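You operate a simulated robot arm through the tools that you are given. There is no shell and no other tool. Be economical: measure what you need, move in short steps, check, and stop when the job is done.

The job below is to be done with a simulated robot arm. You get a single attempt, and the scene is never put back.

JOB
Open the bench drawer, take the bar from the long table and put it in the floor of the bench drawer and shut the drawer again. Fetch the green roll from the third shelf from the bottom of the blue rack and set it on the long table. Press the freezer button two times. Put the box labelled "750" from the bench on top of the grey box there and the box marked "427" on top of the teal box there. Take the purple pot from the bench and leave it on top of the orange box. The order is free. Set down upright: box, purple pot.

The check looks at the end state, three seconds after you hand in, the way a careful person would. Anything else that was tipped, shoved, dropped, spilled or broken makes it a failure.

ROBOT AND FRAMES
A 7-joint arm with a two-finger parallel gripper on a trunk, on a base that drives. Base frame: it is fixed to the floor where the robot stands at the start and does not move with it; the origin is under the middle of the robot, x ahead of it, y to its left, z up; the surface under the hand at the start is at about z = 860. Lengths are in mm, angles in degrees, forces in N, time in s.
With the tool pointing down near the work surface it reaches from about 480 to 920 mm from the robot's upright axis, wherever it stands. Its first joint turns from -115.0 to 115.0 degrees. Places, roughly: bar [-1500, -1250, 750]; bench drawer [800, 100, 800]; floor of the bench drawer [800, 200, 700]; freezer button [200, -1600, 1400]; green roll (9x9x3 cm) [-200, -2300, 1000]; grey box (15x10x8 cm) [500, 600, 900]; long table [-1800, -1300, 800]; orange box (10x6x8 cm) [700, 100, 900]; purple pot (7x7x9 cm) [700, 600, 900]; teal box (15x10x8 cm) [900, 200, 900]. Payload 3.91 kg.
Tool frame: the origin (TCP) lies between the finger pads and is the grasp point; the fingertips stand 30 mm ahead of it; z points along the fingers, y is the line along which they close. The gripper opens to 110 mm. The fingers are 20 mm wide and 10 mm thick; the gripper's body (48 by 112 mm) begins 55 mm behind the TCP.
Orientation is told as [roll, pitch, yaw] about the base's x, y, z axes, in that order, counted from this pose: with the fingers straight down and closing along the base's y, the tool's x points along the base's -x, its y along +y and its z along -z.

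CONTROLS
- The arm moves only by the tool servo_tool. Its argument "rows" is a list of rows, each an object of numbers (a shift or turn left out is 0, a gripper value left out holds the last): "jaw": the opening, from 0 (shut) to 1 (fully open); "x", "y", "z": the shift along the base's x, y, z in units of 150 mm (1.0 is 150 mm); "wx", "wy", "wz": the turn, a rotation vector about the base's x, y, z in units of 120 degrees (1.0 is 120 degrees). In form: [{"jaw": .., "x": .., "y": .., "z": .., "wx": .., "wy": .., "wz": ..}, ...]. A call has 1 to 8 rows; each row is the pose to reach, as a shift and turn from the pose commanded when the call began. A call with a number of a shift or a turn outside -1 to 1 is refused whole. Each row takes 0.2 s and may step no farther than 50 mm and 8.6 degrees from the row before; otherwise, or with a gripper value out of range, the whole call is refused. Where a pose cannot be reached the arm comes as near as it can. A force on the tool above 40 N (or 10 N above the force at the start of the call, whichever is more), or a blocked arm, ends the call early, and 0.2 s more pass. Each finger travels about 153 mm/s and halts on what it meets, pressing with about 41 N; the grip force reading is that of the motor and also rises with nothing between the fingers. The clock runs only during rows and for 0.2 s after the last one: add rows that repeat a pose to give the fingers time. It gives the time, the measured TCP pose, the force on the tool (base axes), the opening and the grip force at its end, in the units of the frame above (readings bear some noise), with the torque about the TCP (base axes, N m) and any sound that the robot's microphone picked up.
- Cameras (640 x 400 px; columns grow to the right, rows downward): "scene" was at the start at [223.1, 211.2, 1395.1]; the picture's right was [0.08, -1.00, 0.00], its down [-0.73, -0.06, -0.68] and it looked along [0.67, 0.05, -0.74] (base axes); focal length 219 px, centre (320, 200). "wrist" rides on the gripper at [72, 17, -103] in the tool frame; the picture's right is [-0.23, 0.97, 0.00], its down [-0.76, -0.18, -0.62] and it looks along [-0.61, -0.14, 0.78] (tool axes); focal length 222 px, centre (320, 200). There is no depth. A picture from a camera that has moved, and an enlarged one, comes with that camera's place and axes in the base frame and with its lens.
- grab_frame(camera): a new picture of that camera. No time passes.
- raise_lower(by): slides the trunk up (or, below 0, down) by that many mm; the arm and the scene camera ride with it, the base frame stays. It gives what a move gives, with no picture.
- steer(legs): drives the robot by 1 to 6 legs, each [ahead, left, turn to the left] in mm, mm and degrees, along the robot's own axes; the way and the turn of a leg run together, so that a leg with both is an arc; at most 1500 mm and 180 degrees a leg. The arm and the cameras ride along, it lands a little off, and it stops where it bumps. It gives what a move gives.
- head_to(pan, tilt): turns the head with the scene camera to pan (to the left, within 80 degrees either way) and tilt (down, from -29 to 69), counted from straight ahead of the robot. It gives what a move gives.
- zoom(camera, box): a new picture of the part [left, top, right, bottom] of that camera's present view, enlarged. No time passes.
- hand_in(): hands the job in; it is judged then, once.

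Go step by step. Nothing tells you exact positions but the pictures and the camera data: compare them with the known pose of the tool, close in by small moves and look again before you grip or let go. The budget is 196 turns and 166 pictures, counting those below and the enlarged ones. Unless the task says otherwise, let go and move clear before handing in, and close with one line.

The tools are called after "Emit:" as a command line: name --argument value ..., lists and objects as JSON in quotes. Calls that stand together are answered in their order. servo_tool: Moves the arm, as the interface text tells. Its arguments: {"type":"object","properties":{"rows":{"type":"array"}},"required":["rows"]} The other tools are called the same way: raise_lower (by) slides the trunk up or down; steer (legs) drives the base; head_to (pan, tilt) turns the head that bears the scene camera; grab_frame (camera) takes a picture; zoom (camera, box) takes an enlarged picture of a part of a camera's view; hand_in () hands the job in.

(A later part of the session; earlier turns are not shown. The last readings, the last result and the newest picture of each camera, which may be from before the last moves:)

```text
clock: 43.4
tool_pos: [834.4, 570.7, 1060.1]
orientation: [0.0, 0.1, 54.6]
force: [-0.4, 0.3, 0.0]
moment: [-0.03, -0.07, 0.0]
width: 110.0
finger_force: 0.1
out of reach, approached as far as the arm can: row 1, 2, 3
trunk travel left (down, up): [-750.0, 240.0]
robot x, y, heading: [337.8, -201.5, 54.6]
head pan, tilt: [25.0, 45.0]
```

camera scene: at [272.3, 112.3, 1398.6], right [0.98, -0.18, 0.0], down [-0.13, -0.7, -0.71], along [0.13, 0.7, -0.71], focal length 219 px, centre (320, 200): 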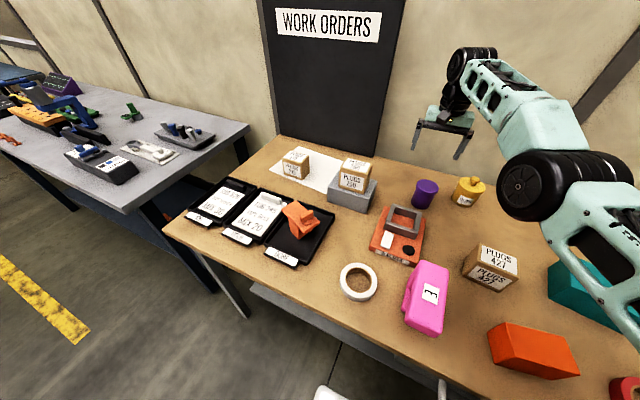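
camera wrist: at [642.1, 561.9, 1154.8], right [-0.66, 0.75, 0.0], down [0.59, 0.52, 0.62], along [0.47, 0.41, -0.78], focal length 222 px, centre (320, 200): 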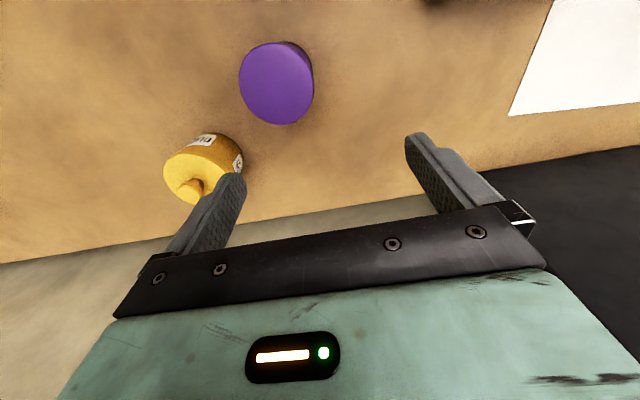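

Emit:
servo_tool --rows '[{"x": -0.15, "y": -0.25}, {"x": -0.3, "y": -0.5}, {"x": -0.4, "y": -0.7}]'

Emit:
servo_tool --rows '[{"wz": 0.05}, {"wz": 0.1}]'

Emit:
servo_tool --rows '[{"x": -0.15, "y": -0.25}, {"x": -0.3, "y": -0.5}, {"x": -0.4, "y": -0.7}]'

```text
clock: 44.2
tool_pos: [819.2, 574.8, 1072.1]
orientation: [0.1, 0.0, 54.4]
force: [0.2, 0.6, -0.6]
moment: [0.01, 0.02, -0.02]
width: 110.0
finger_force: 0.0
out of reach, approached as far as the arm can: row 1, 2, 3
trunk travel left (down, up): [-750.0, 240.0]
robot x, y, heading: [340.2, -202.7, 54.7]
head pan, tilt: [25.0, 45.0]
```

```text
clock: 44.8
tool_pos: [819.2, 574.4, 1072.9]
orientation: [0.0, 0.1, 66.6]
force: [-0.2, -0.4, 0.5]
moment: [0.0, 0.04, -0.02]
width: 110.1
finger_force: 0.1
trunk travel left (down, up): [-750.0, 240.0]
robot x, y, heading: [341.6, -202.6, 54.6]
head pan, tilt: [25.0, 45.0]
```

```text
clock: 45.6
tool_pos: [806.6, 578.4, 1085.2]
orientation: [0.0, 0.0, 66.5]
force: [0.2, 0.2, -0.1]
moment: [-0.01, 0.0, 0.03]
width: 110.2
finger_force: 0.0
out of reach, approached as far as the arm can: row 1, 2, 3
trunk travel left (down, up): [-750.0, 240.0]
robot x, y, heading: [339.6, -201.0, 54.5]
head pan, tilt: [25.0, 45.0]
```

The arm looks stuck at straight elbow (singular). Earlier, retracting while descending worked, so I try that here; it's over clear space at this height.

Emit:
servo_tool --rows '[{"z": -0.25}, {"z": -0.5}, {"x": -0.1, "y": -0.2, "z": -0.5}, {"x": -0.25, "y": -0.4, "z": -0.5}, {"x": -0.4, "y": -0.6, "z": -0.5}]'

Emit:
grab_frame --camera "scene"

```text
clock: 46.8
tool_pos: [783.1, 592.3, 1019.6]
orientation: [-0.1, 0.1, 66.3]
force: [0.8, 0.4, -0.4]
moment: [-0.01, 0.0, -0.03]
width: 109.8
finger_force: 0.1
out of reach, approached as far as the arm can: row 1, 2, 3, 4, 5
trunk travel left (down, up): [-750.0, 240.0]
robot x, y, heading: [340.3, -204.2, 54.8]
head pan, tilt: [25.0, 45.0]
```

```text
127 pictures are left
camera scene: at [272.6, 112.3, 1398.6], right [0.98, -0.18, 0.0], down [-0.13, -0.7, -0.71], along [0.13, 0.7, -0.71], focal length 219 px, centre (320, 200)
```

scene: 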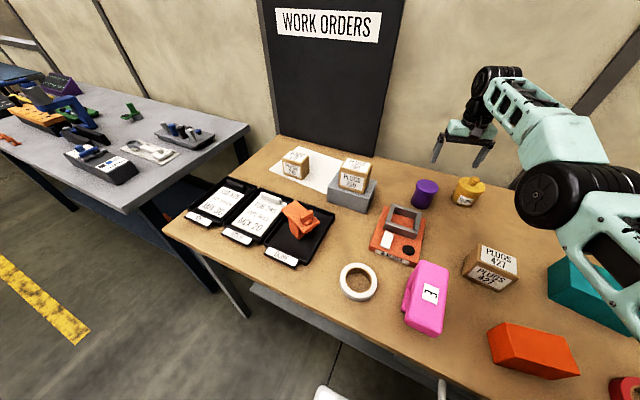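

Still on the boundary. I go back to the region where the arm worked freely (right side), then pull in.

Emit:
servo_tool --rows '[{"x": 0.25, "y": -0.2, "wz": -0.03}, {"x": 0.5, "y": -0.4, "wz": -0.06}, {"x": 0.7, "y": -0.6, "wz": -0.1}]'

Emit:
servo_tool --rows '[{"x": 0.25, "y": -0.25}, {"x": 0.4, "y": -0.5}, {"x": 0.4, "y": -0.75}]'

Emit:
servo_tool --rows '[{"x": -0.2, "y": -0.2}, {"x": -0.4, "y": -0.4}, {"x": -0.6, "y": -0.6}]'

Emit:
head_to --pan -10 --tilt 40

Emit:
grab_frame --camera "scene"

```text
clock: 47.6
tool_pos: [904.4, 541.5, 1028.9]
orientation: [0.0, 0.1, 54.4]
force: [-0.5, -0.4, -0.9]
moment: [-0.03, -0.03, 0.01]
width: 109.8
finger_force: 0.0
out of reach, approached as far as the arm can: row 1, 2, 3
trunk travel left (down, up): [-750.0, 240.0]
robot x, y, heading: [338.8, -201.7, 54.6]
head pan, tilt: [25.0, 45.0]
```

```text
refused: row 1 steps farther than a row can; nothing moved
```

```text
clock: 48.4
tool_pos: [874.2, 556.2, 1037.1]
orientation: [0.0, 0.1, 54.5]
force: [1.4, 0.0, -0.1]
moment: [-0.04, -0.01, 0.0]
width: 110.1
finger_force: 0.0
out of reach, approached as far as the arm can: row 1, 2, 3
trunk travel left (down, up): [-750.0, 240.0]
robot x, y, heading: [340.0, -201.1, 54.6]
head pan, tilt: [25.0, 45.0]
```

```text
clock: 49.4
tool_pos: [874.1, 556.1, 1038.7]
orientation: [0.1, 0.2, 54.5]
force: [0.3, 0.5, -0.2]
moment: [-0.04, -0.04, 0.01]
width: 110.0
finger_force: 0.0
trunk travel left (down, up): [-750.0, 240.0]
robot x, y, heading: [340.7, -200.6, 54.6]
head pan, tilt: [-10.0, 40.0]
```

```text
126 pictures are left
camera scene: at [318.2, 92.1, 1405.8], right [0.7, -0.71, 0.0], down [-0.46, -0.45, -0.77], along [0.54, 0.54, -0.64], focal length 219 px, centre (320, 200)
```

scene: 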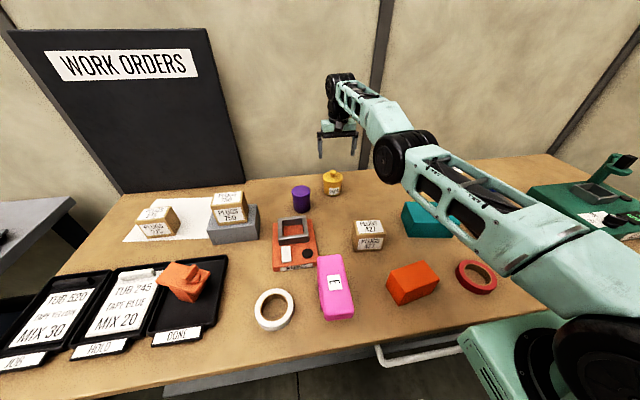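

The arm is fully straight in an elbow-low state. I'll stretch it up and out a bit, then pull in as I did successfully before.

Emit:
servo_tool --rows '[{"x": 0.1, "z": 0.25}, {"x": 0.2, "z": 0.5}, {"x": 0.3, "z": 0.75}, {"x": 0.4, "y": 0.05, "z": 1.0}]'

Emit:
servo_tool --rows '[{"x": 0.1, "y": -0.1, "z": 0.2}, {"x": 0.3, "y": -0.2, "z": 0.3}, {"x": 0.5, "y": -0.25, "z": 0.3}]'

Emit:
servo_tool --rows '[{"x": -0.1, "y": -0.15}, {"x": -0.2, "y": -0.3}, {"x": -0.35, "y": -0.45}, {"x": -0.5, "y": -0.6}]'

Emit:
grab_frame --camera "scene"

```text
clock: 50.4
tool_pos: [903.3, 515.2, 1172.7]
orientation: [0.0, 0.0, 54.6]
force: [-0.7, 1.1, 0.4]
moment: [-0.06, -0.02, 0.01]
width: 110.1
finger_force: 0.0
out of reach, approached as far as the arm can: row 1, 2, 3, 4
trunk travel left (down, up): [-750.0, 240.0]
robot x, y, heading: [338.3, -201.7, 54.7]
head pan, tilt: [-10.0, 40.0]
```

```text
clock: 51.2
tool_pos: [965.3, 462.5, 1212.2]
orientation: [0.0, 0.0, 54.5]
force: [0.1, 1.2, -0.1]
moment: [-0.02, 0.0, -0.02]
width: 110.0
finger_force: 0.1
out of reach, approached as far as the arm can: row 1, 2, 3
trunk travel left (down, up): [-750.0, 240.0]
robot x, y, heading: [336.7, -205.9, 54.7]
head pan, tilt: [-10.0, 40.0]
```

```text
clock: 52.2
tool_pos: [892.6, 368.8, 1211.1]
orientation: [0.0, 0.0, 54.5]
force: [0.3, 0.5, -0.1]
moment: [-0.01, 0.01, -0.01]
width: 110.0
finger_force: 0.1
trunk travel left (down, up): [-750.0, 240.0]
robot x, y, heading: [339.3, -201.6, 54.5]
head pan, tilt: [-10.0, 40.0]
```

```text
125 pictures are left
camera scene: at [318.5, 92.3, 1405.8], right [0.7, -0.71, 0.0], down [-0.46, -0.45, -0.77], along [0.55, 0.54, -0.64], focal length 219 px, centre (320, 200)
```

scene: 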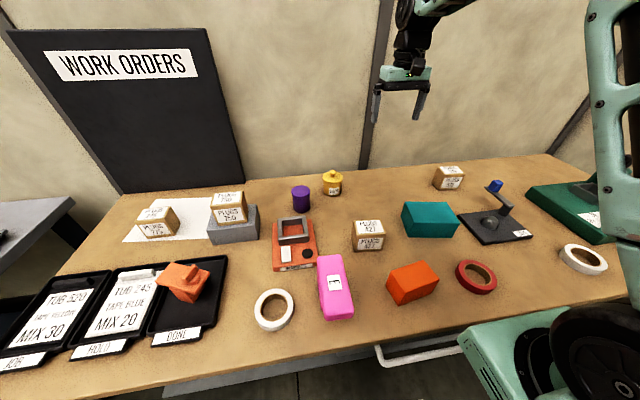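

Freed, elbow is up again. I'll keep targets nearer from now on: drive left 150 mm and slightly forward, then approach the pot at (693, 557).

Emit:
steer --legs '[[25, 170, 0]]'

Emit:
servo_tool --rows '[{"x": -0.15, "y": 0.15, "z": -0.2}, {"x": -0.3, "y": 0.3, "z": -0.4}, {"x": -0.5, "y": 0.45, "z": -0.6}, {"x": -0.5, "y": 0.45, "z": -0.9}]'

Emit:
grab_frame --camera "wrist"

Emit:
grab_frame --camera "scene"

```text
clock: 53.7
tool_pos: [764.1, 492.5, 1211.6]
orientation: [0.1, 0.0, 54.5]
force: [0.0, -0.4, 1.1]
moment: [-0.04, 0.01, 0.0]
width: 110.2
finger_force: 0.0
trunk travel left (down, up): [-750.0, 240.0]
robot x, y, heading: [209.9, -81.2, 54.6]
head pan, tilt: [-10.0, 40.0]
```

```text
clock: 54.7
tool_pos: [685.1, 559.0, 1076.4]
orientation: [0.1, 0.0, 54.5]
force: [-0.7, 1.0, 0.4]
moment: [0.05, 0.01, 0.04]
width: 109.5
finger_force: 0.1
trunk travel left (down, up): [-750.0, 240.0]
robot x, y, heading: [211.3, -82.7, 54.7]
head pan, tilt: [-10.0, 40.0]
```

```text
124 pictures are left
camera wrist: at [632.3, 508.0, 1179.4], right [-0.66, 0.75, 0.0], down [0.59, 0.52, 0.62], along [0.47, 0.41, -0.78], focal length 222 px, centre (320, 200)
```

wrist: 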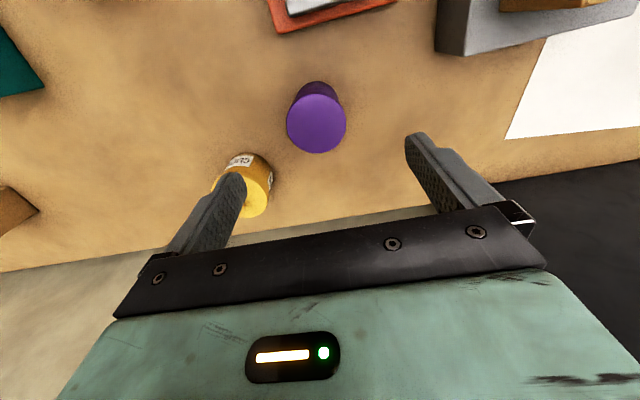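

```text
123 pictures are left
camera scene: at [190.4, 213.7, 1405.9], right [0.7, -0.71, 0.0], down [-0.46, -0.45, -0.77], along [0.55, 0.54, -0.64], focal length 219 px, centre (320, 200)
```

scene: 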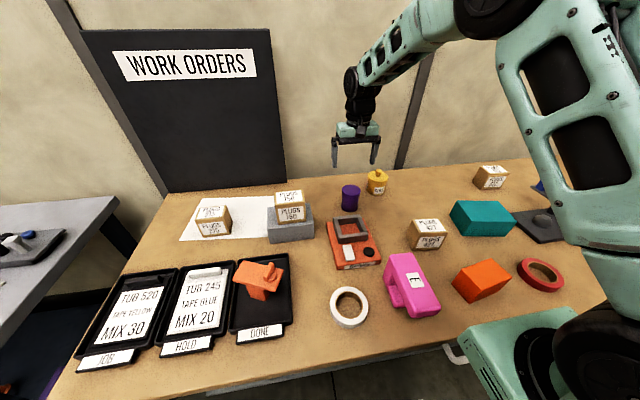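

Pot centre is about (695, 560). I shift, then descend and grip.

Emit:
servo_tool --rows '[{"x": 0.06, "y": 0.01, "z": -0.3}, {"x": 0.06, "y": 0.01, "z": -0.6}, {"x": 0.06, "y": 0.01, "z": -0.7}]'

Emit:
grab_frame --camera "wrist"

```text
clock: 55.5
tool_pos: [695.3, 560.5, 970.9]
orientation: [0.1, 0.0, 54.4]
force: [0.2, 0.3, -0.2]
moment: [-0.02, 0.0, -0.01]
width: 110.2
finger_force: 0.1
trunk travel left (down, up): [-750.0, 240.0]
robot x, y, heading: [211.1, -78.3, 55.0]
head pan, tilt: [-10.0, 40.0]
```

```text
122 pictures are left
camera wrist: at [642.2, 509.4, 1073.3], right [-0.66, 0.75, 0.0], down [0.59, 0.52, 0.62], along [0.47, 0.41, -0.78], focal length 222 px, centre (320, 200)
```

wrist: 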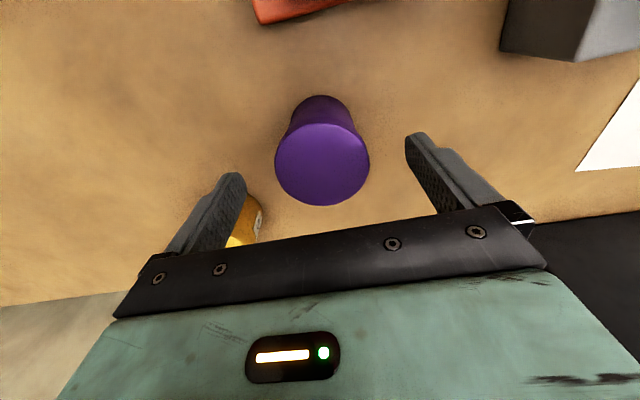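

Emit:
servo_tool --rows '[{"y": -0.01, "z": -0.22}, {"y": -0.01, "z": -0.44}, {"y": -0.01, "z": -0.44, "jaw": 0.3}, {"y": -0.01, "z": -0.44, "jaw": 0.3}, {"y": -0.01, "z": -0.44, "jaw": 0.3}]'

Emit:
servo_tool --rows '[{"z": 0.1}, {"z": 0.3}, {"z": 0.6}, {"z": 0.9}]'

Emit:
grab_frame --camera "scene"

Emit:
grab_frame --camera "wrist"

```text
clock: 56.7
tool_pos: [699.1, 558.5, 906.3]
orientation: [0.0, 0.1, 54.5]
force: [0.8, 0.3, 1.1]
moment: [-0.03, 0.0, 0.02]
width: 64.3
finger_force: 41.0
trunk travel left (down, up): [-750.0, 240.0]
robot x, y, heading: [213.3, -80.7, 54.6]
head pan, tilt: [-10.0, 40.0]
```

```text
clock: 57.7
tool_pos: [697.0, 560.2, 1039.3]
orientation: [-0.1, 0.1, 54.5]
force: [-0.4, 0.0, -2.0]
moment: [-0.04, 0.06, -0.01]
width: 64.0
finger_force: 41.0
trunk travel left (down, up): [-750.0, 240.0]
robot x, y, heading: [209.9, -77.9, 54.6]
head pan, tilt: [-10.0, 40.0]
```

```text
121 pictures are left
camera scene: at [190.8, 214.4, 1405.7], right [0.7, -0.71, 0.0], down [-0.46, -0.45, -0.77], along [0.55, 0.54, -0.64], focal length 219 px, centre (320, 200)
```

scene: 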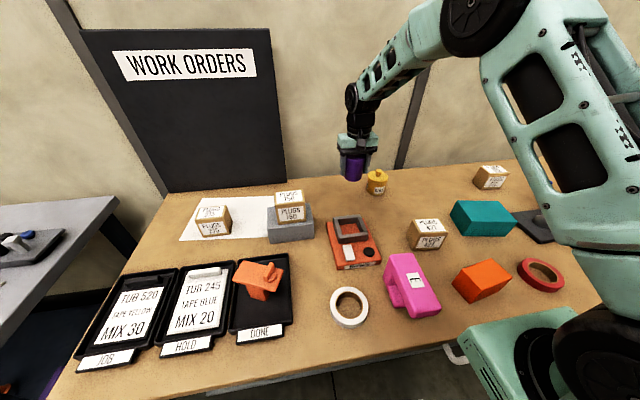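

```text
120 pictures are left
camera wrist: at [642.4, 509.8, 1142.6], right [-0.66, 0.75, 0.0], down [0.59, 0.52, 0.62], along [0.47, 0.41, -0.78], focal length 222 px, centre (320, 200)
```

wrist: 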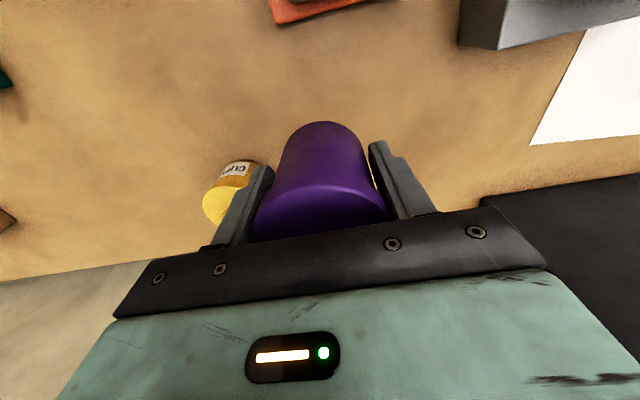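

The pot is held upright. I back off and shift right so the orange box (≈681, 131) lies at comfortable reach.

Emit:
steer --legs '[[-250, 0, 0], [0, -200, 0]]'

Emit:
servo_tool --rows '[{"x": -0.05, "y": -0.15}, {"x": -0.1, "y": -0.3}, {"x": -0.15, "y": -0.4}]'

Emit:
head_to --pan -15 --tilt 40

Emit:
grab_frame --camera "scene"

Emit:
grab_frame --camera "wrist"

```text
clock: 60.7
tool_pos: [713.1, 248.3, 1038.4]
orientation: [0.0, 0.0, 54.7]
force: [0.0, 0.5, -2.0]
moment: [-0.01, -0.02, 0.01]
width: 64.0
finger_force: 41.3
trunk travel left (down, up): [-750.0, 240.0]
robot x, y, heading: [230.3, -395.0, 54.7]
head pan, tilt: [-10.0, 40.0]
```

```text
clock: 61.5
tool_pos: [689.2, 189.3, 1040.0]
orientation: [0.0, 0.0, 54.6]
force: [0.8, -0.1, -1.0]
moment: [0.01, -0.01, -0.02]
width: 64.0
finger_force: 40.8
trunk travel left (down, up): [-750.0, 240.0]
robot x, y, heading: [232.5, -392.6, 54.9]
head pan, tilt: [-10.0, 40.0]
```

```text
clock: 62.2
tool_pos: [689.0, 188.8, 1039.2]
orientation: [0.0, 0.1, 54.6]
force: [0.6, -0.1, -1.6]
moment: [-0.01, 0.0, 0.0]
width: 64.1
finger_force: 41.2
trunk travel left (down, up): [-750.0, 240.0]
robot x, y, heading: [231.6, -389.0, 54.9]
head pan, tilt: [-15.0, 40.0]
```

```text
119 pictures are left
camera scene: at [212.9, -104.8, 1405.8], right [0.64, -0.77, 0.0], down [-0.49, -0.41, -0.77], along [0.59, 0.49, -0.64], focal length 219 px, centre (320, 200)
```

scene: 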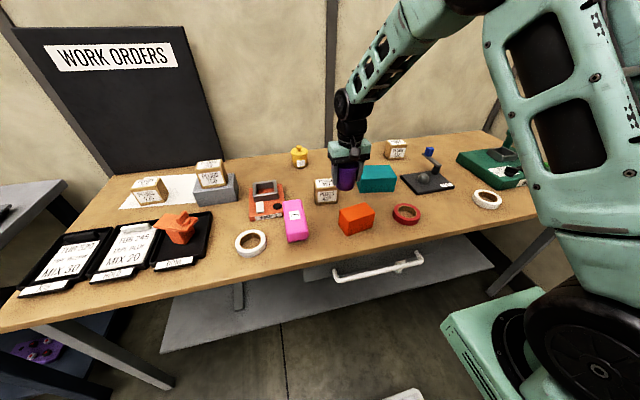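

```text
118 pictures are left
camera wrist: at [635.2, 138.1, 1143.0], right [-0.66, 0.75, 0.0], down [0.59, 0.52, 0.62], along [0.47, 0.41, -0.78], focal length 222 px, centre (320, 200)
```

wrist: 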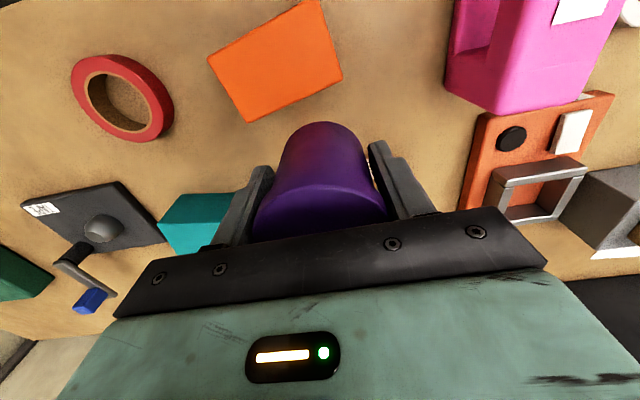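

Orange box centre measured (678, 131). I shift over it and look once more before lowering.

Emit:
servo_tool --rows '[{"x": -0.035, "y": -0.2}, {"x": -0.073, "y": -0.388}, {"x": -0.073, "y": -0.388, "z": -0.2}, {"x": -0.073, "y": -0.388, "z": -0.28}]'

Emit:
zoom --camera "scene" --box '[260, 140, 420, 240]'

Emit:
grab_frame --camera "wrist"

```text
clock: 63.2
tool_pos: [679.6, 129.6, 997.2]
orientation: [0.0, 0.0, 54.7]
force: [0.0, -0.7, -1.0]
moment: [0.01, -0.02, 0.01]
width: 64.1
finger_force: 41.0
trunk travel left (down, up): [-750.0, 240.0]
robot x, y, heading: [234.0, -395.9, 54.8]
head pan, tilt: [-15.0, 40.0]
```

```text
4.00 times, centred on (340, 190) of scene
camera zoom: at [212.8, -105.0, 1405.9], right [0.64, -0.77, 0.0], down [-0.49, -0.41, -0.77], along [0.59, 0.49, -0.64], focal length 877 px, centre (240, 240)
```

zoom: 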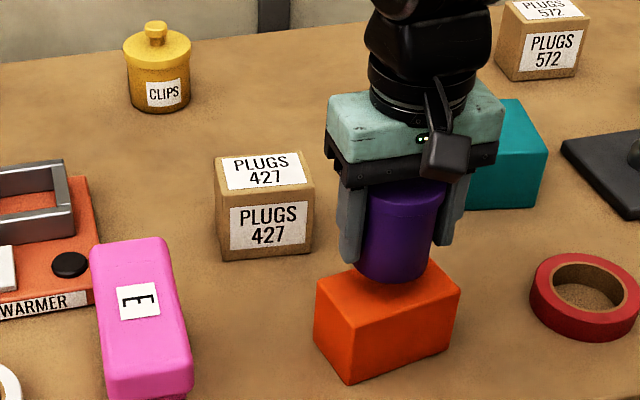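

```text
116 pictures are left
camera wrist: at [625.5, 80.2, 1100.2], right [-0.66, 0.75, 0.0], down [0.59, 0.52, 0.62], along [0.47, 0.41, -0.78], focal length 222 px, centre (320, 200)
```

wrist: 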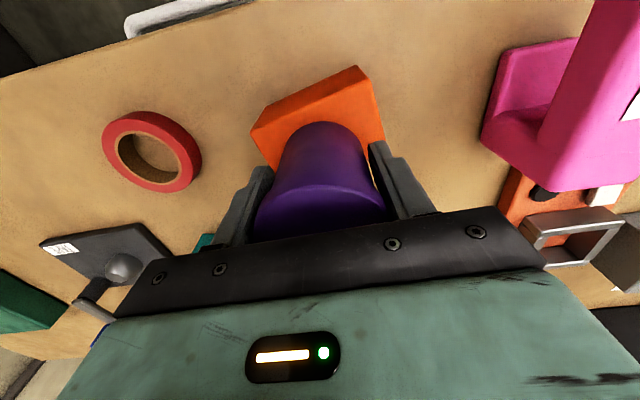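

Alignment is within ~5 mm. I nudge 4 mm forward and lower to contact.

Emit:
servo_tool --rows '[{"x": 0.015, "y": 0.02, "z": -0.04}, {"x": 0.015, "y": 0.02, "z": -0.07}, {"x": 0.015, "y": 0.02, "z": -0.09}, {"x": 0.015, "y": 0.02, "z": -0.11}, {"x": 0.015, "y": 0.02, "z": -0.13}, {"x": 0.015, "y": 0.02, "z": -0.15}, {"x": 0.015, "y": 0.02, "z": -0.17}, {"x": 0.015, "y": 0.02, "z": -0.19}]'

Emit:
zoom --camera "scene" --box '[260, 140, 420, 240]'

```text
clock: 65.0
tool_pos: [681.1, 132.8, 970.3]
orientation: [0.0, -0.2, 54.7]
force: [0.0, 0.9, 30.3]
moment: [0.23, -0.2, 0.36]
width: 63.7
finger_force: 41.0
trunk travel left (down, up): [-750.0, 240.0]
robot x, y, heading: [229.0, -393.3, 54.8]
head pan, tilt: [-15.0, 40.0]
```

```text
4.00 times, centred on (340, 190) of scene
camera zoom: at [212.0, -105.9, 1406.4], right [0.64, -0.77, 0.0], down [-0.49, -0.41, -0.77], along [0.59, 0.49, -0.64], focal length 877 px, centre (240, 240)
```

zoom: 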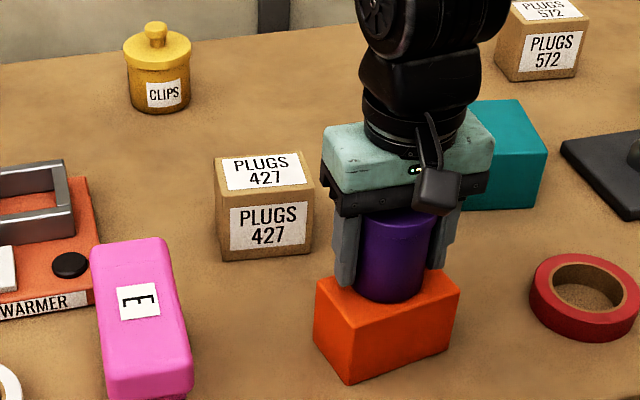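

The pot stands on the box. I release and rise.

Emit:
servo_tool --rows '[{"z": 0.02}, {"z": 0.02, "jaw": 1.0}, {"z": 0.02, "jaw": 1.0}, {"z": 0.02, "jaw": 1.0}]'

Emit:
servo_tool --rows '[{"z": 0.1}, {"z": 0.4}, {"z": 0.7}, {"z": 1.0}]'

Emit:
grab_frame --camera "scene"

Emit:
grab_frame --camera "wrist"

```text
clock: 66.0
tool_pos: [679.8, 131.2, 971.7]
orientation: [-0.1, 0.1, 54.6]
force: [-0.9, 0.1, 0.2]
moment: [0.03, -0.01, 0.01]
width: 110.0
finger_force: 0.0
trunk travel left (down, up): [-750.0, 240.0]
robot x, y, heading: [232.5, -392.2, 54.9]
head pan, tilt: [-15.0, 40.0]
```

```text
clock: 67.0
tool_pos: [682.1, 132.0, 1124.2]
orientation: [0.0, 0.0, 54.7]
force: [0.5, -0.1, -0.6]
moment: [-0.03, -0.01, 0.02]
width: 109.9
finger_force: 0.1
trunk travel left (down, up): [-750.0, 240.0]
robot x, y, heading: [229.9, -393.1, 54.8]
head pan, tilt: [-15.0, 40.0]
```

```text
114 pictures are left
camera scene: at [213.1, -104.6, 1405.7], right [0.64, -0.77, 0.0], down [-0.49, -0.41, -0.77], along [0.59, 0.49, -0.64], focal length 219 px, centre (320, 200)
```

scene: 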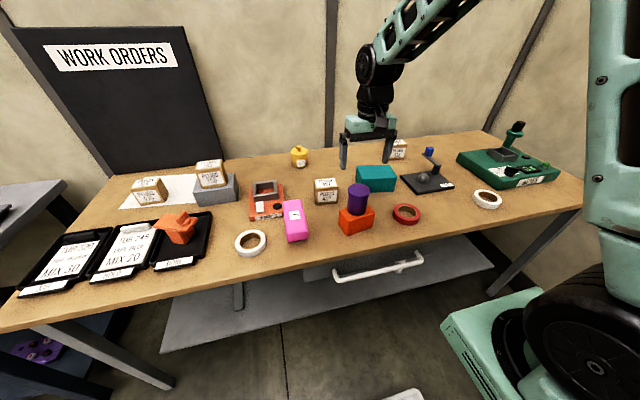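

```text
113 pictures are left
camera wrist: at [627.4, 81.8, 1228.4], right [-0.66, 0.75, 0.0], down [0.59, 0.52, 0.62], along [0.47, 0.41, -0.78], focal length 222 px, centre (320, 200)
```

wrist: 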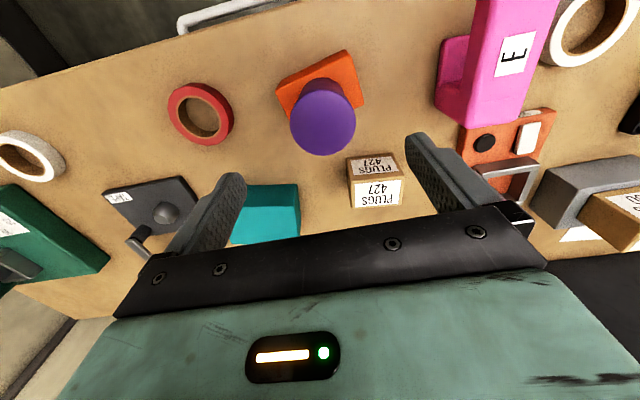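

The pot is on the orange box. Next "427" at about (727, 295): advance 100 mm, go above it and check.

Emit:
steer --legs '[[100, 0, 0]]'

Emit:
servo_tool --rows '[{"x": -0.04, "y": 0.25, "wz": -0.025}, {"x": -0.09, "y": 0.55, "wz": -0.05}, {"x": -0.09, "y": 0.55, "wz": -0.05, "z": -0.3}, {"x": -0.09, "y": 0.55, "wz": -0.05, "z": -0.6}]'

Emit:
grab_frame --camera "wrist"

Emit:
grab_frame --camera "scene"

```text
clock: 68.1
tool_pos: [739.2, 215.6, 1124.7]
orientation: [0.0, 0.0, 54.7]
force: [-0.8, 0.0, 0.1]
moment: [-0.04, 0.03, -0.02]
width: 110.0
finger_force: 0.0
trunk travel left (down, up): [-750.0, 240.0]
robot x, y, heading: [291.7, -306.1, 54.9]
head pan, tilt: [-15.0, 40.0]
```

```text
clock: 69.1
tool_pos: [727.5, 297.9, 1035.4]
orientation: [0.0, 0.0, 48.7]
force: [0.0, 0.0, 0.2]
moment: [0.02, -0.03, 0.0]
width: 110.2
finger_force: 0.1
trunk travel left (down, up): [-750.0, 240.0]
robot x, y, heading: [287.7, -307.0, 54.9]
head pan, tilt: [-15.0, 40.0]
```

```text
112 pictures are left
camera wrist: at [668.9, 253.4, 1138.2], right [-0.58, 0.81, 0.0], down [0.64, 0.45, 0.62], along [0.51, 0.36, -0.78], focal length 222 px, centre (320, 200)
```

wrist: 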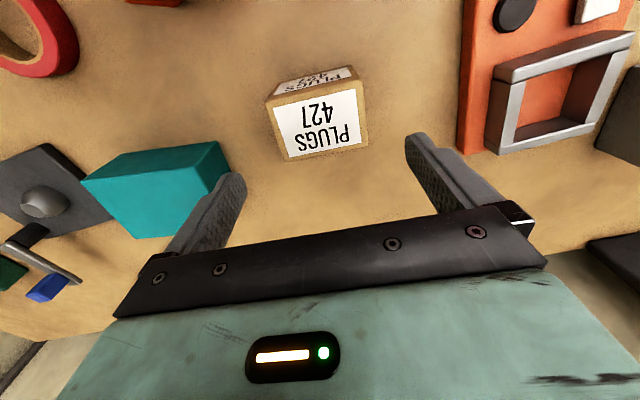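

```text
111 pictures are left
camera scene: at [270.8, -22.2, 1406.0], right [0.64, -0.77, 0.0], down [-0.49, -0.41, -0.77], along [0.59, 0.49, -0.64], focal length 219 px, centre (320, 200)
```

scene: 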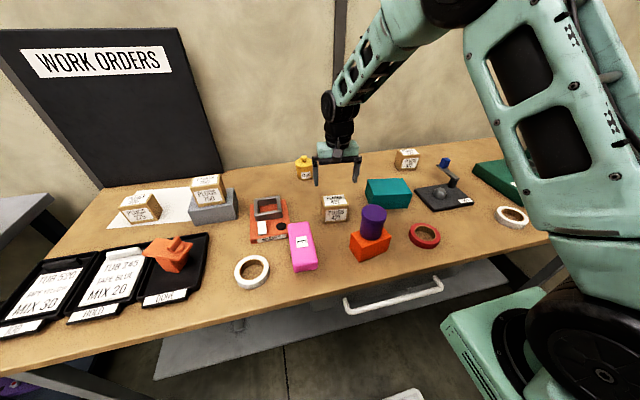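

"427" centre at about (726, 295). I shift slightly, descend, grip and lift.

Emit:
servo_tool --rows '[{"x": -0.013, "y": -0.02, "z": -0.3}, {"x": -0.013, "y": -0.02, "z": -0.6}, {"x": -0.013, "y": -0.02, "z": -0.875}, {"x": -0.013, "y": -0.02, "z": -0.875, "jaw": 0.5}, {"x": -0.013, "y": -0.02, "z": -0.875, "jaw": 0.5}, {"x": -0.013, "y": -0.02, "z": -0.875, "jaw": 0.5}]'

Emit:
servo_tool --rows '[{"z": 0.1}, {"z": 0.4}, {"z": 0.7}, {"z": 1.0}]'

Emit:
grab_frame --camera "wrist"

```text
clock: 70.5
tool_pos: [724.2, 298.5, 902.1]
orientation: [-0.1, 0.0, 48.6]
force: [0.1, 0.6, 0.7]
moment: [0.02, -0.01, -0.06]
width: 84.9
finger_force: 40.9
trunk travel left (down, up): [-750.0, 240.0]
robot x, y, heading: [286.2, -311.1, 54.6]
head pan, tilt: [-15.0, 40.0]
```

```text
clock: 71.5
tool_pos: [727.7, 295.1, 1051.1]
orientation: [0.0, 0.1, 48.8]
force: [-0.5, 1.0, -2.4]
moment: [-0.03, -0.03, 0.04]
width: 84.6
finger_force: 40.8
trunk travel left (down, up): [-750.0, 240.0]
robot x, y, heading: [290.4, -310.9, 55.0]
head pan, tilt: [-15.0, 40.0]
```

```text
110 pictures are left
camera wrist: at [667.8, 250.8, 1153.8], right [-0.58, 0.81, 0.0], down [0.64, 0.46, 0.62], along [0.51, 0.36, -0.78], focal length 222 px, centre (320, 200)
```

wrist: 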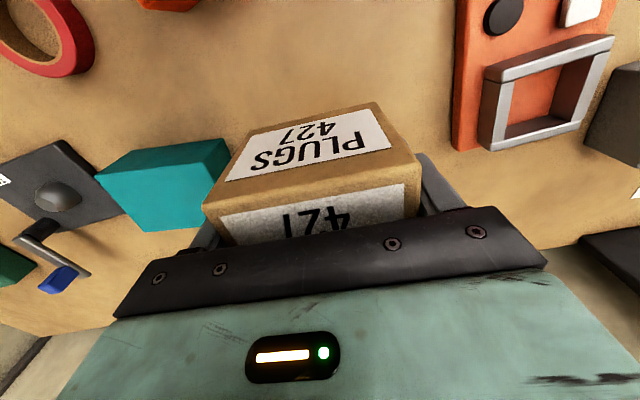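

Gripped. I drive right 210 mm so the teal box (≈922, 198) is ahead, and move over it.

Emit:
servo_tool --rows '[{"z": 0.2}, {"z": 0.3, "wz": -0.03}]'

Emit:
steer --legs '[[0, -210, 0]]'

Emit:
grab_frame --camera "wrist"

Emit:
grab_frame --camera "scene"

```text
clock: 72.1
tool_pos: [725.0, 295.4, 1098.3]
orientation: [0.0, -0.1, 45.0]
force: [0.1, 0.3, -2.0]
moment: [0.01, 0.0, -0.02]
width: 84.8
finger_force: 40.6
trunk travel left (down, up): [-750.0, 240.0]
robot x, y, heading: [291.9, -309.1, 54.8]
head pan, tilt: [-15.0, 40.0]
```

```text
clock: 73.8
tool_pos: [900.6, 171.6, 1097.1]
orientation: [0.1, 0.0, 45.1]
force: [0.0, 0.6, -2.0]
moment: [0.03, 0.05, 0.01]
width: 84.7
finger_force: 41.2
trunk travel left (down, up): [-750.0, 240.0]
robot x, y, heading: [462.1, -431.4, 54.8]
head pan, tilt: [-15.0, 40.0]
```

```text
109 pictures are left
camera wrist: at [839.1, 131.6, 1200.9], right [-0.53, 0.85, 0.0], down [0.66, 0.42, 0.62], along [0.53, 0.33, -0.78], focal length 222 px, centre (320, 200)
```

wrist: 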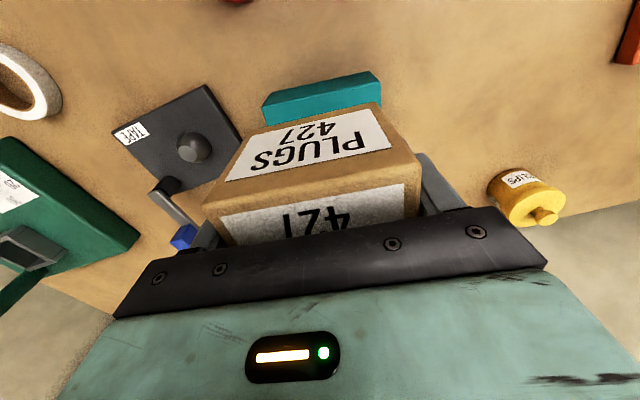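

```text
108 pictures are left
camera scene: at [445.8, -145.0, 1405.8], right [0.64, -0.77, 0.0], down [-0.49, -0.41, -0.77], along [0.59, 0.49, -0.64], focal length 219 px, centre (320, 200)
```

scene: 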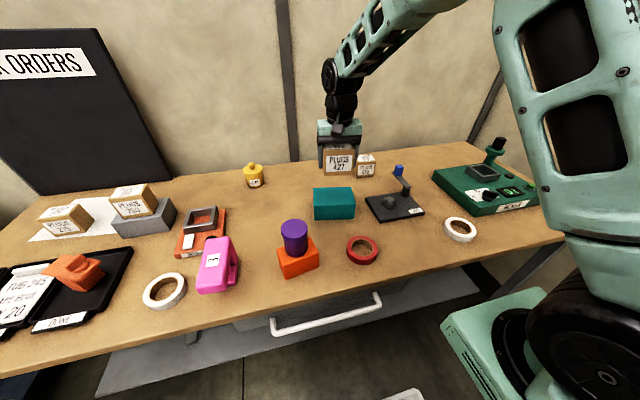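

Emit:
zoom --camera "scene" --box '[260, 130, 420, 230]'

```text
4.00 times, centred on (340, 180) of scene
camera zoom: at [445.8, -145.0, 1405.8], right [0.64, -0.77, 0.0], down [-0.49, -0.41, -0.77], along [0.59, 0.49, -0.64], focal length 877 px, centre (240, 280)
```

zoom: 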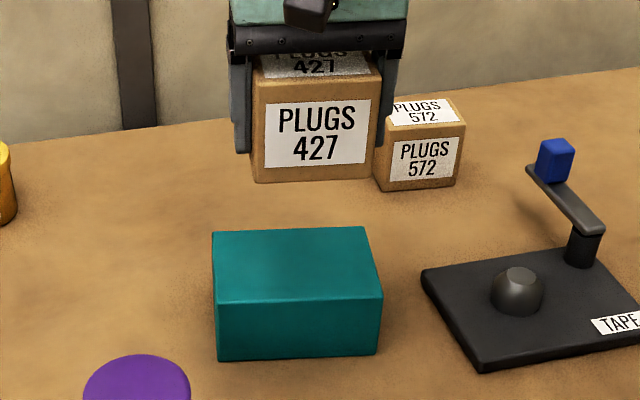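

Teal centre is about (924, 197). I shift over it, lower, and find contact.

Emit:
servo_tool --rows '[{"x": 0.157, "y": 0.17, "z": -0.1}, {"x": 0.157, "y": 0.17, "z": -0.4}, {"x": 0.157, "y": 0.17, "z": -0.65}]'

Emit:
zoom --camera "scene" --box '[260, 130, 420, 230]'

Emit:
servo_tool --rows '[{"z": -0.03}, {"z": -0.06}, {"z": -0.09}, {"z": -0.11}, {"z": -0.13}, {"z": -0.15}, {"z": -0.17}, {"z": -0.19}]'

Emit:
zoom --camera "scene" --box '[260, 130, 420, 230]'

```text
clock: 74.6
tool_pos: [924.1, 195.3, 1000.4]
orientation: [0.0, 0.1, 45.2]
force: [0.2, 0.2, -1.1]
moment: [0.01, -0.02, 0.01]
width: 84.8
finger_force: 40.8
trunk travel left (down, up): [-750.0, 240.0]
robot x, y, heading: [467.7, -433.9, 55.2]
head pan, tilt: [-15.0, 40.0]
```

```text
4.00 times, centred on (340, 180) of scene
camera zoom: at [445.7, -145.3, 1405.9], right [0.64, -0.77, 0.0], down [-0.49, -0.41, -0.77], along [0.59, 0.49, -0.64], focal length 877 px, centre (240, 280)
```

zoom: 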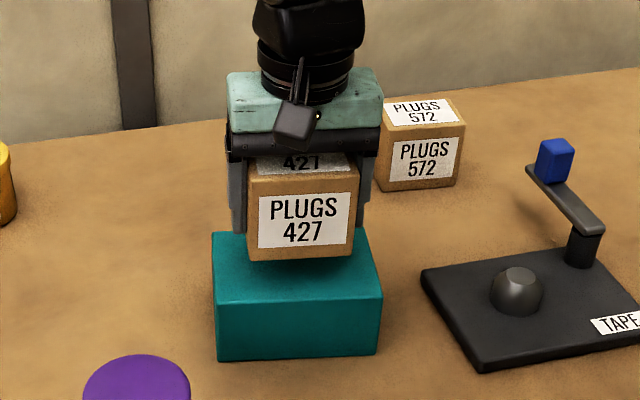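

```text
clock: 76.4
tool_pos: [923.7, 197.2, 970.8]
orientation: [0.1, 0.0, 45.3]
force: [0.1, 0.6, -1.7]
moment: [0.02, 0.04, 0.03]
width: 84.5
finger_force: 41.2
trunk travel left (down, up): [-750.0, 240.0]
robot x, y, heading: [465.9, -433.1, 54.7]
head pan, tilt: [-15.0, 40.0]
```

```text
4.00 times, centred on (340, 180) of scene
camera zoom: at [445.8, -145.0, 1405.8], right [0.64, -0.77, 0.0], down [-0.49, -0.41, -0.77], along [0.59, 0.49, -0.64], focal length 877 px, centre (240, 280)
```

zoom: 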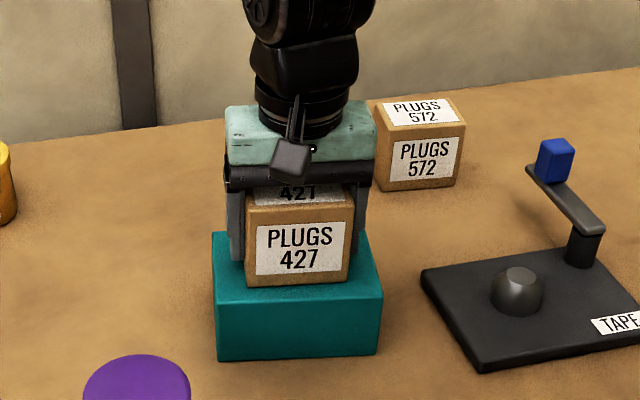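

No contact yet; I continue lowering in small steps.

Emit:
servo_tool --rows '[{"z": -0.015}, {"z": -0.03}, {"z": -0.045}, {"z": -0.06}, {"z": -0.075}, {"z": -0.09}]'

```text
clock: 77.8
tool_pos: [924.3, 198.3, 960.6]
orientation: [0.1, -0.1, 45.1]
force: [4.9, -5.9, 37.0]
moment: [-0.46, -0.36, -0.08]
width: 84.6
finger_force: 40.5
trunk travel left (down, up): [-750.0, 240.0]
robot x, y, heading: [466.0, -433.0, 54.8]
head pan, tilt: [-15.0, 40.0]
```

Emit:
servo_tool --rows '[{"z": 0.02}, {"z": 0.02, "jaw": 1.0}, {"z": 0.02, "jaw": 1.0}, {"z": 0.02, "jaw": 1.0}]'

Emit:
servo_tool --rows '[{"z": 0.1}, {"z": 0.4}, {"z": 0.7}, {"z": 1.0}]'

Emit:
grab_frame --camera "scene"

```text
clock: 78.8
tool_pos: [923.5, 196.8, 959.2]
orientation: [0.0, 0.1, 45.2]
force: [-4.2, -0.5, 9.8]
moment: [0.39, 0.49, 0.16]
width: 109.9
finger_force: 0.1
trunk travel left (down, up): [-750.0, 240.0]
robot x, y, heading: [464.2, -434.5, 55.1]
head pan, tilt: [-15.0, 40.0]
```

```text
clock: 79.8
tool_pos: [922.8, 200.5, 1111.1]
orientation: [0.0, 0.0, 45.3]
force: [0.0, 0.0, -0.5]
moment: [-0.06, 0.01, -0.02]
width: 110.2
finger_force: 0.0
trunk travel left (down, up): [-750.0, 240.0]
robot x, y, heading: [464.0, -434.8, 55.2]
head pan, tilt: [-15.0, 40.0]
```

```text
104 pictures are left
camera scene: at [446.0, -144.7, 1405.7], right [0.64, -0.77, 0.0], down [-0.49, -0.41, -0.77], along [0.59, 0.49, -0.64], focal length 219 px, centre (320, 200)
```

scene: 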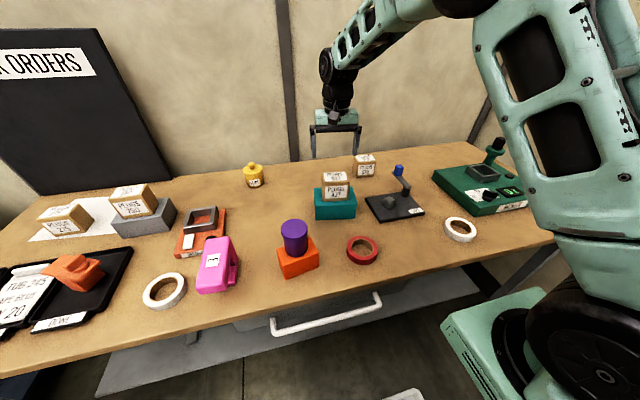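

"427" is on the teal box. Now the drawer: I zoom on the stack and the handle to measure.

Emit:
zoom --camera "scene" --box '[260, 150, 420, 250]'

Emit:
zoom --camera "scene" --box '[240, 270, 400, 370]'

```text
4.00 times, centred on (340, 200) of scene
camera zoom: at [446.0, -144.7, 1405.7], right [0.64, -0.77, 0.0], down [-0.49, -0.41, -0.77], along [0.59, 0.49, -0.64], focal length 877 px, centre (240, 200)
```

zoom: 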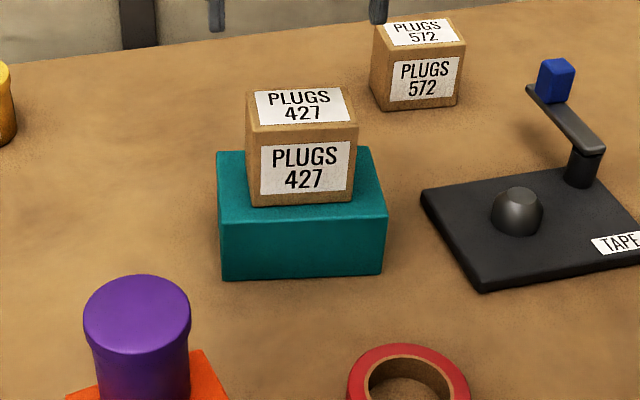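

```text
4.00 times, centred on (320, 320) of scene
camera zoom: at [446.0, -144.7, 1405.7], right [0.64, -0.77, 0.0], down [-0.49, -0.41, -0.77], along [0.59, 0.49, -0.64], focal length 877 px, centre (320, -280)
```

zoom: 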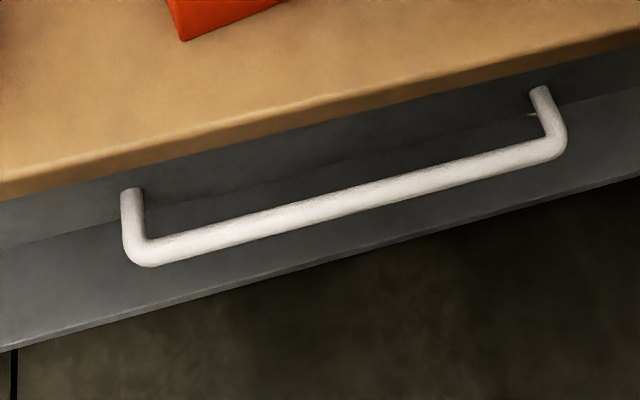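

Handle bar runs from about (536, 90) to (784, −93) at z≈752, just under the bench lip, so I need the fingers horizontal, closing vertically. I back off and turn the tool with a two-part 120° rotation.

Emit:
steer --legs '[[-260, 0, 0], [0, 92, 0]]'

Emit:
servo_tool --rows '[{"wz": 0.04}, {"wz": 0.078}]'

Emit:
servo_tool --rows '[{"wx": 0.0575, "wy": 0.0096, "wz": -0.0412}, {"wx": 0.115, "wy": 0.0192, "wz": -0.0825}, {"wx": 0.1725, "wy": 0.0288, "wz": -0.1237}, {"wx": 0.23, "wy": 0.0384, "wz": -0.165}, {"wx": 0.2875, "wy": 0.048, "wz": -0.2062}, {"wx": 0.345, "wy": 0.0577, "wz": -0.2474}, {"wx": 0.4025, "wy": 0.0673, "wz": -0.2887}]'

Emit:
servo_tool --rows '[{"wx": 0.0575, "wy": 0.0096, "wz": -0.0412}, {"wx": 0.115, "wy": 0.0192, "wz": -0.0825}, {"wx": 0.1725, "wy": 0.0288, "wz": -0.1237}, {"wx": 0.23, "wy": 0.0384, "wz": -0.165}, {"wx": 0.2875, "wy": 0.048, "wz": -0.2062}, {"wx": 0.345, "wy": 0.0577, "wz": -0.2474}, {"wx": 0.4025, "wy": 0.0673, "wz": -0.2887}]'

Emit:
grab_frame --camera "scene"

Emit:
grab_frame --camera "wrist"

```text
clock: 82.3
tool_pos: [694.7, 44.5, 1112.3]
orientation: [0.0, -0.1, 45.4]
force: [-0.7, 0.7, 0.1]
moment: [0.01, -0.01, 0.01]
width: 110.1
finger_force: 0.1
trunk travel left (down, up): [-750.0, 240.0]
robot x, y, heading: [241.7, -594.0, 55.3]
head pan, tilt: [-15.0, 40.0]
```

```text
clock: 83.0
tool_pos: [695.4, 44.0, 1112.5]
orientation: [0.1, -0.1, 54.9]
force: [-0.1, -0.1, 0.5]
moment: [0.02, 0.02, 0.01]
width: 109.9
finger_force: 0.0
trunk travel left (down, up): [-750.0, 240.0]
robot x, y, heading: [237.1, -590.5, 55.1]
head pan, tilt: [-15.0, 40.0]
```

```text
clock: 84.5
tool_pos: [696.1, 43.7, 1111.5]
orientation: [45.0, -19.7, 9.7]
force: [-0.9, 0.4, 0.2]
moment: [0.0, -0.02, -0.01]
width: 109.9
finger_force: 0.0
trunk travel left (down, up): [-750.0, 240.0]
robot x, y, heading: [240.2, -589.0, 55.2]
head pan, tilt: [-15.0, 40.0]
```

```text
clock: 86.2
tool_pos: [695.8, 44.1, 1112.3]
orientation: [90.1, -0.3, -35.5]
force: [0.1, -0.5, -0.7]
moment: [0.0, 0.01, 0.01]
width: 110.1
finger_force: 0.1
trunk travel left (down, up): [-750.0, 240.0]
robot x, y, heading: [242.1, -593.8, 55.2]
head pan, tilt: [-15.0, 40.0]
```

```text
101 pictures are left
camera scene: at [220.2, -304.3, 1405.9], right [0.65, -0.76, 0.0], down [-0.49, -0.41, -0.77], along [0.58, 0.49, -0.64], focal length 219 px, centre (320, 200)
```

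scene: 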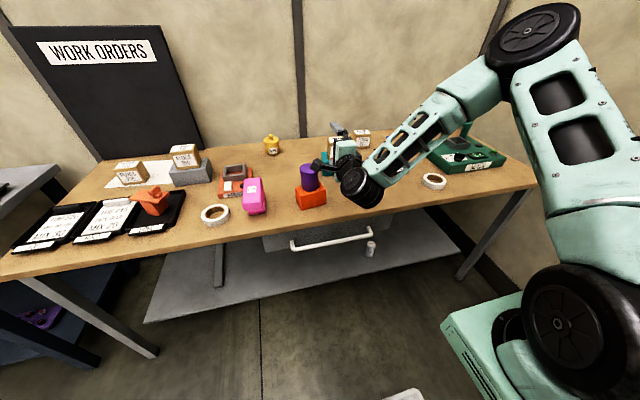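

```text
100 pictures are left
camera wrist: at [579.0, 0.3, 1128.3], right [0.18, -0.13, 0.98], down [0.26, -0.95, -0.17], along [0.95, 0.28, -0.14], focal length 222 px, centre (320, 200)
```

wrist: 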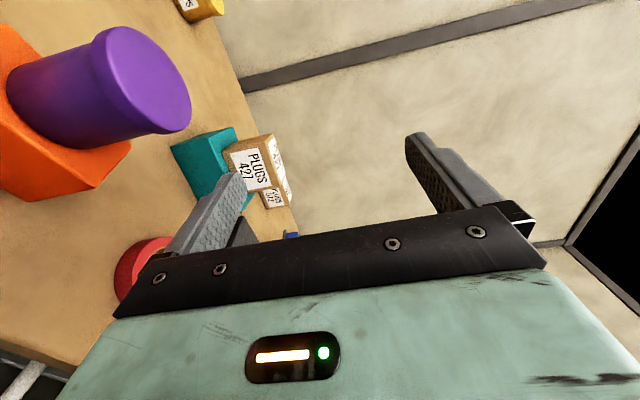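

Orientation is right. I back away 140 mm, lower the trunk 355 mm, and look at the handle.

Emit:
steer --legs '[[-140, 0, -0.6]]'

Emit:
raise_lower --by -355

Emit:
grab_frame --camera "scene"

Emit:
grab_frame --camera "wrist"

```text
clock: 87.5
tool_pos: [622.1, -74.2, 1112.7]
orientation: [89.9, -0.4, -36.0]
force: [-0.6, 0.0, -0.3]
moment: [0.02, -0.03, 0.01]
width: 110.0
finger_force: 0.0
trunk travel left (down, up): [-750.0, 240.0]
robot x, y, heading: [161.8, -705.4, 54.3]
head pan, tilt: [-15.0, 40.0]
```

```text
clock: 90.9
tool_pos: [622.1, -73.3, 756.6]
orientation: [90.0, -0.4, -36.0]
force: [0.7, 0.1, -0.8]
moment: [0.0, 0.05, 0.01]
width: 110.1
finger_force: 0.0
trunk travel left (down, up): [-395.0, 595.0]
robot x, y, heading: [158.4, -709.3, 54.7]
head pan, tilt: [-15.0, 40.0]
```

```text
99 pictures are left
camera scene: at [142.7, -417.9, 1050.9], right [0.64, -0.77, 0.0], down [-0.49, -0.41, -0.77], along [0.59, 0.49, -0.64], focal length 219 px, centre (320, 200)
```

scene: 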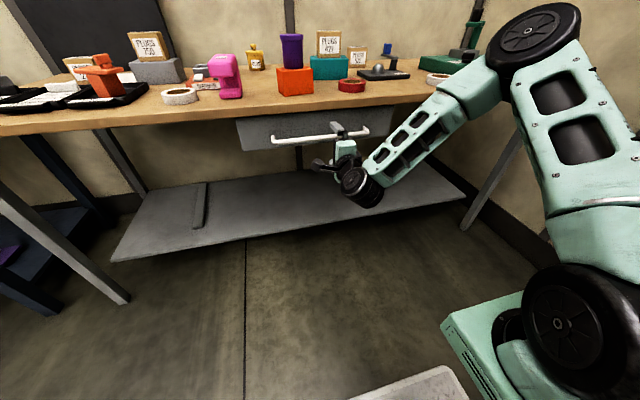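

```text
98 pictures are left
camera wrist: at [504.2, -116.3, 773.1], right [0.18, -0.13, 0.98], down [0.25, -0.95, -0.17], along [0.95, 0.28, -0.14], focal length 222 px, centre (320, 200)
```

wrist: 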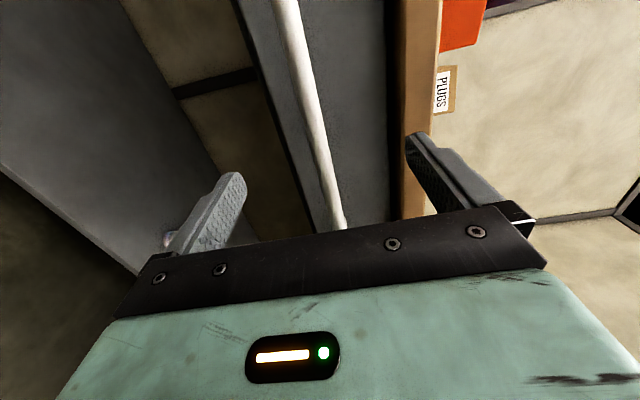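

The bar lies between the fingers at z≈755. I half-close the jaw, move in along +n by ~75 mm and grip.

Emit:
servo_tool --rows '[{"jaw": 0.5}, {"jaw": 0.5, "x": 0.1, "y": 0.14}, {"jaw": 0.5, "x": 0.2, "y": 0.27}, {"jaw": 0.5, "x": 0.29, "y": 0.407}]'

Emit:
grab_frame --camera "wrist"

Emit:
zoom --camera "scene" --box '[240, 100, 400, 200]'

```text
clock: 91.9
tool_pos: [666.5, -13.4, 756.4]
orientation: [89.9, -0.4, -36.0]
force: [0.3, 0.6, 0.5]
moment: [0.04, -0.01, -0.01]
width: 55.0
finger_force: 0.1
trunk travel left (down, up): [-395.0, 595.0]
robot x, y, heading: [162.5, -703.1, 54.6]
head pan, tilt: [-15.0, 40.0]
```

```text
97 pictures are left
camera wrist: at [548.6, -56.2, 773.6], right [0.18, -0.13, 0.98], down [0.25, -0.95, -0.17], along [0.95, 0.28, -0.14], focal length 222 px, centre (320, 200)
```

wrist: 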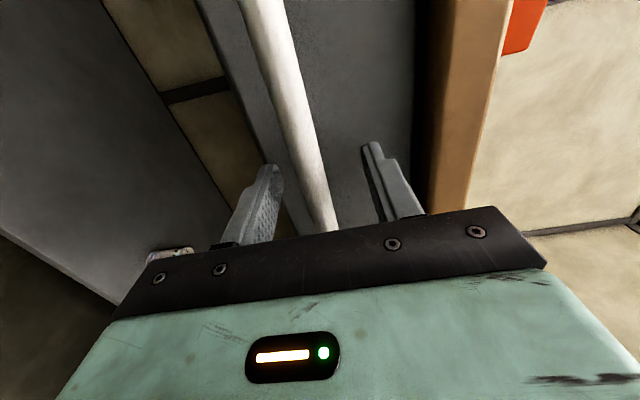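

```text
4.00 times, centred on (320, 150) of scene
camera zoom: at [142.7, -417.9, 1050.8], right [0.64, -0.77, 0.0], down [-0.49, -0.41, -0.77], along [0.59, 0.49, -0.64], focal length 877 px, centre (320, 400)
```

zoom: 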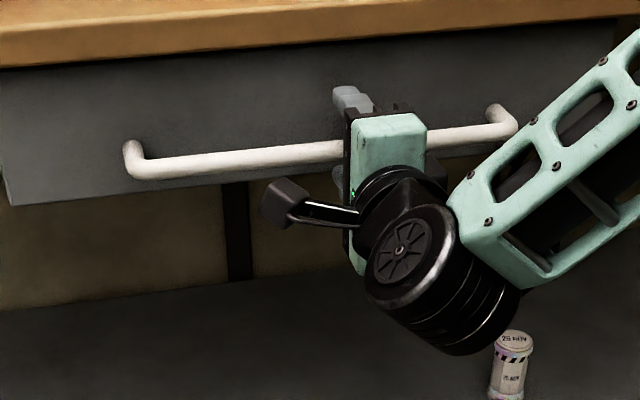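

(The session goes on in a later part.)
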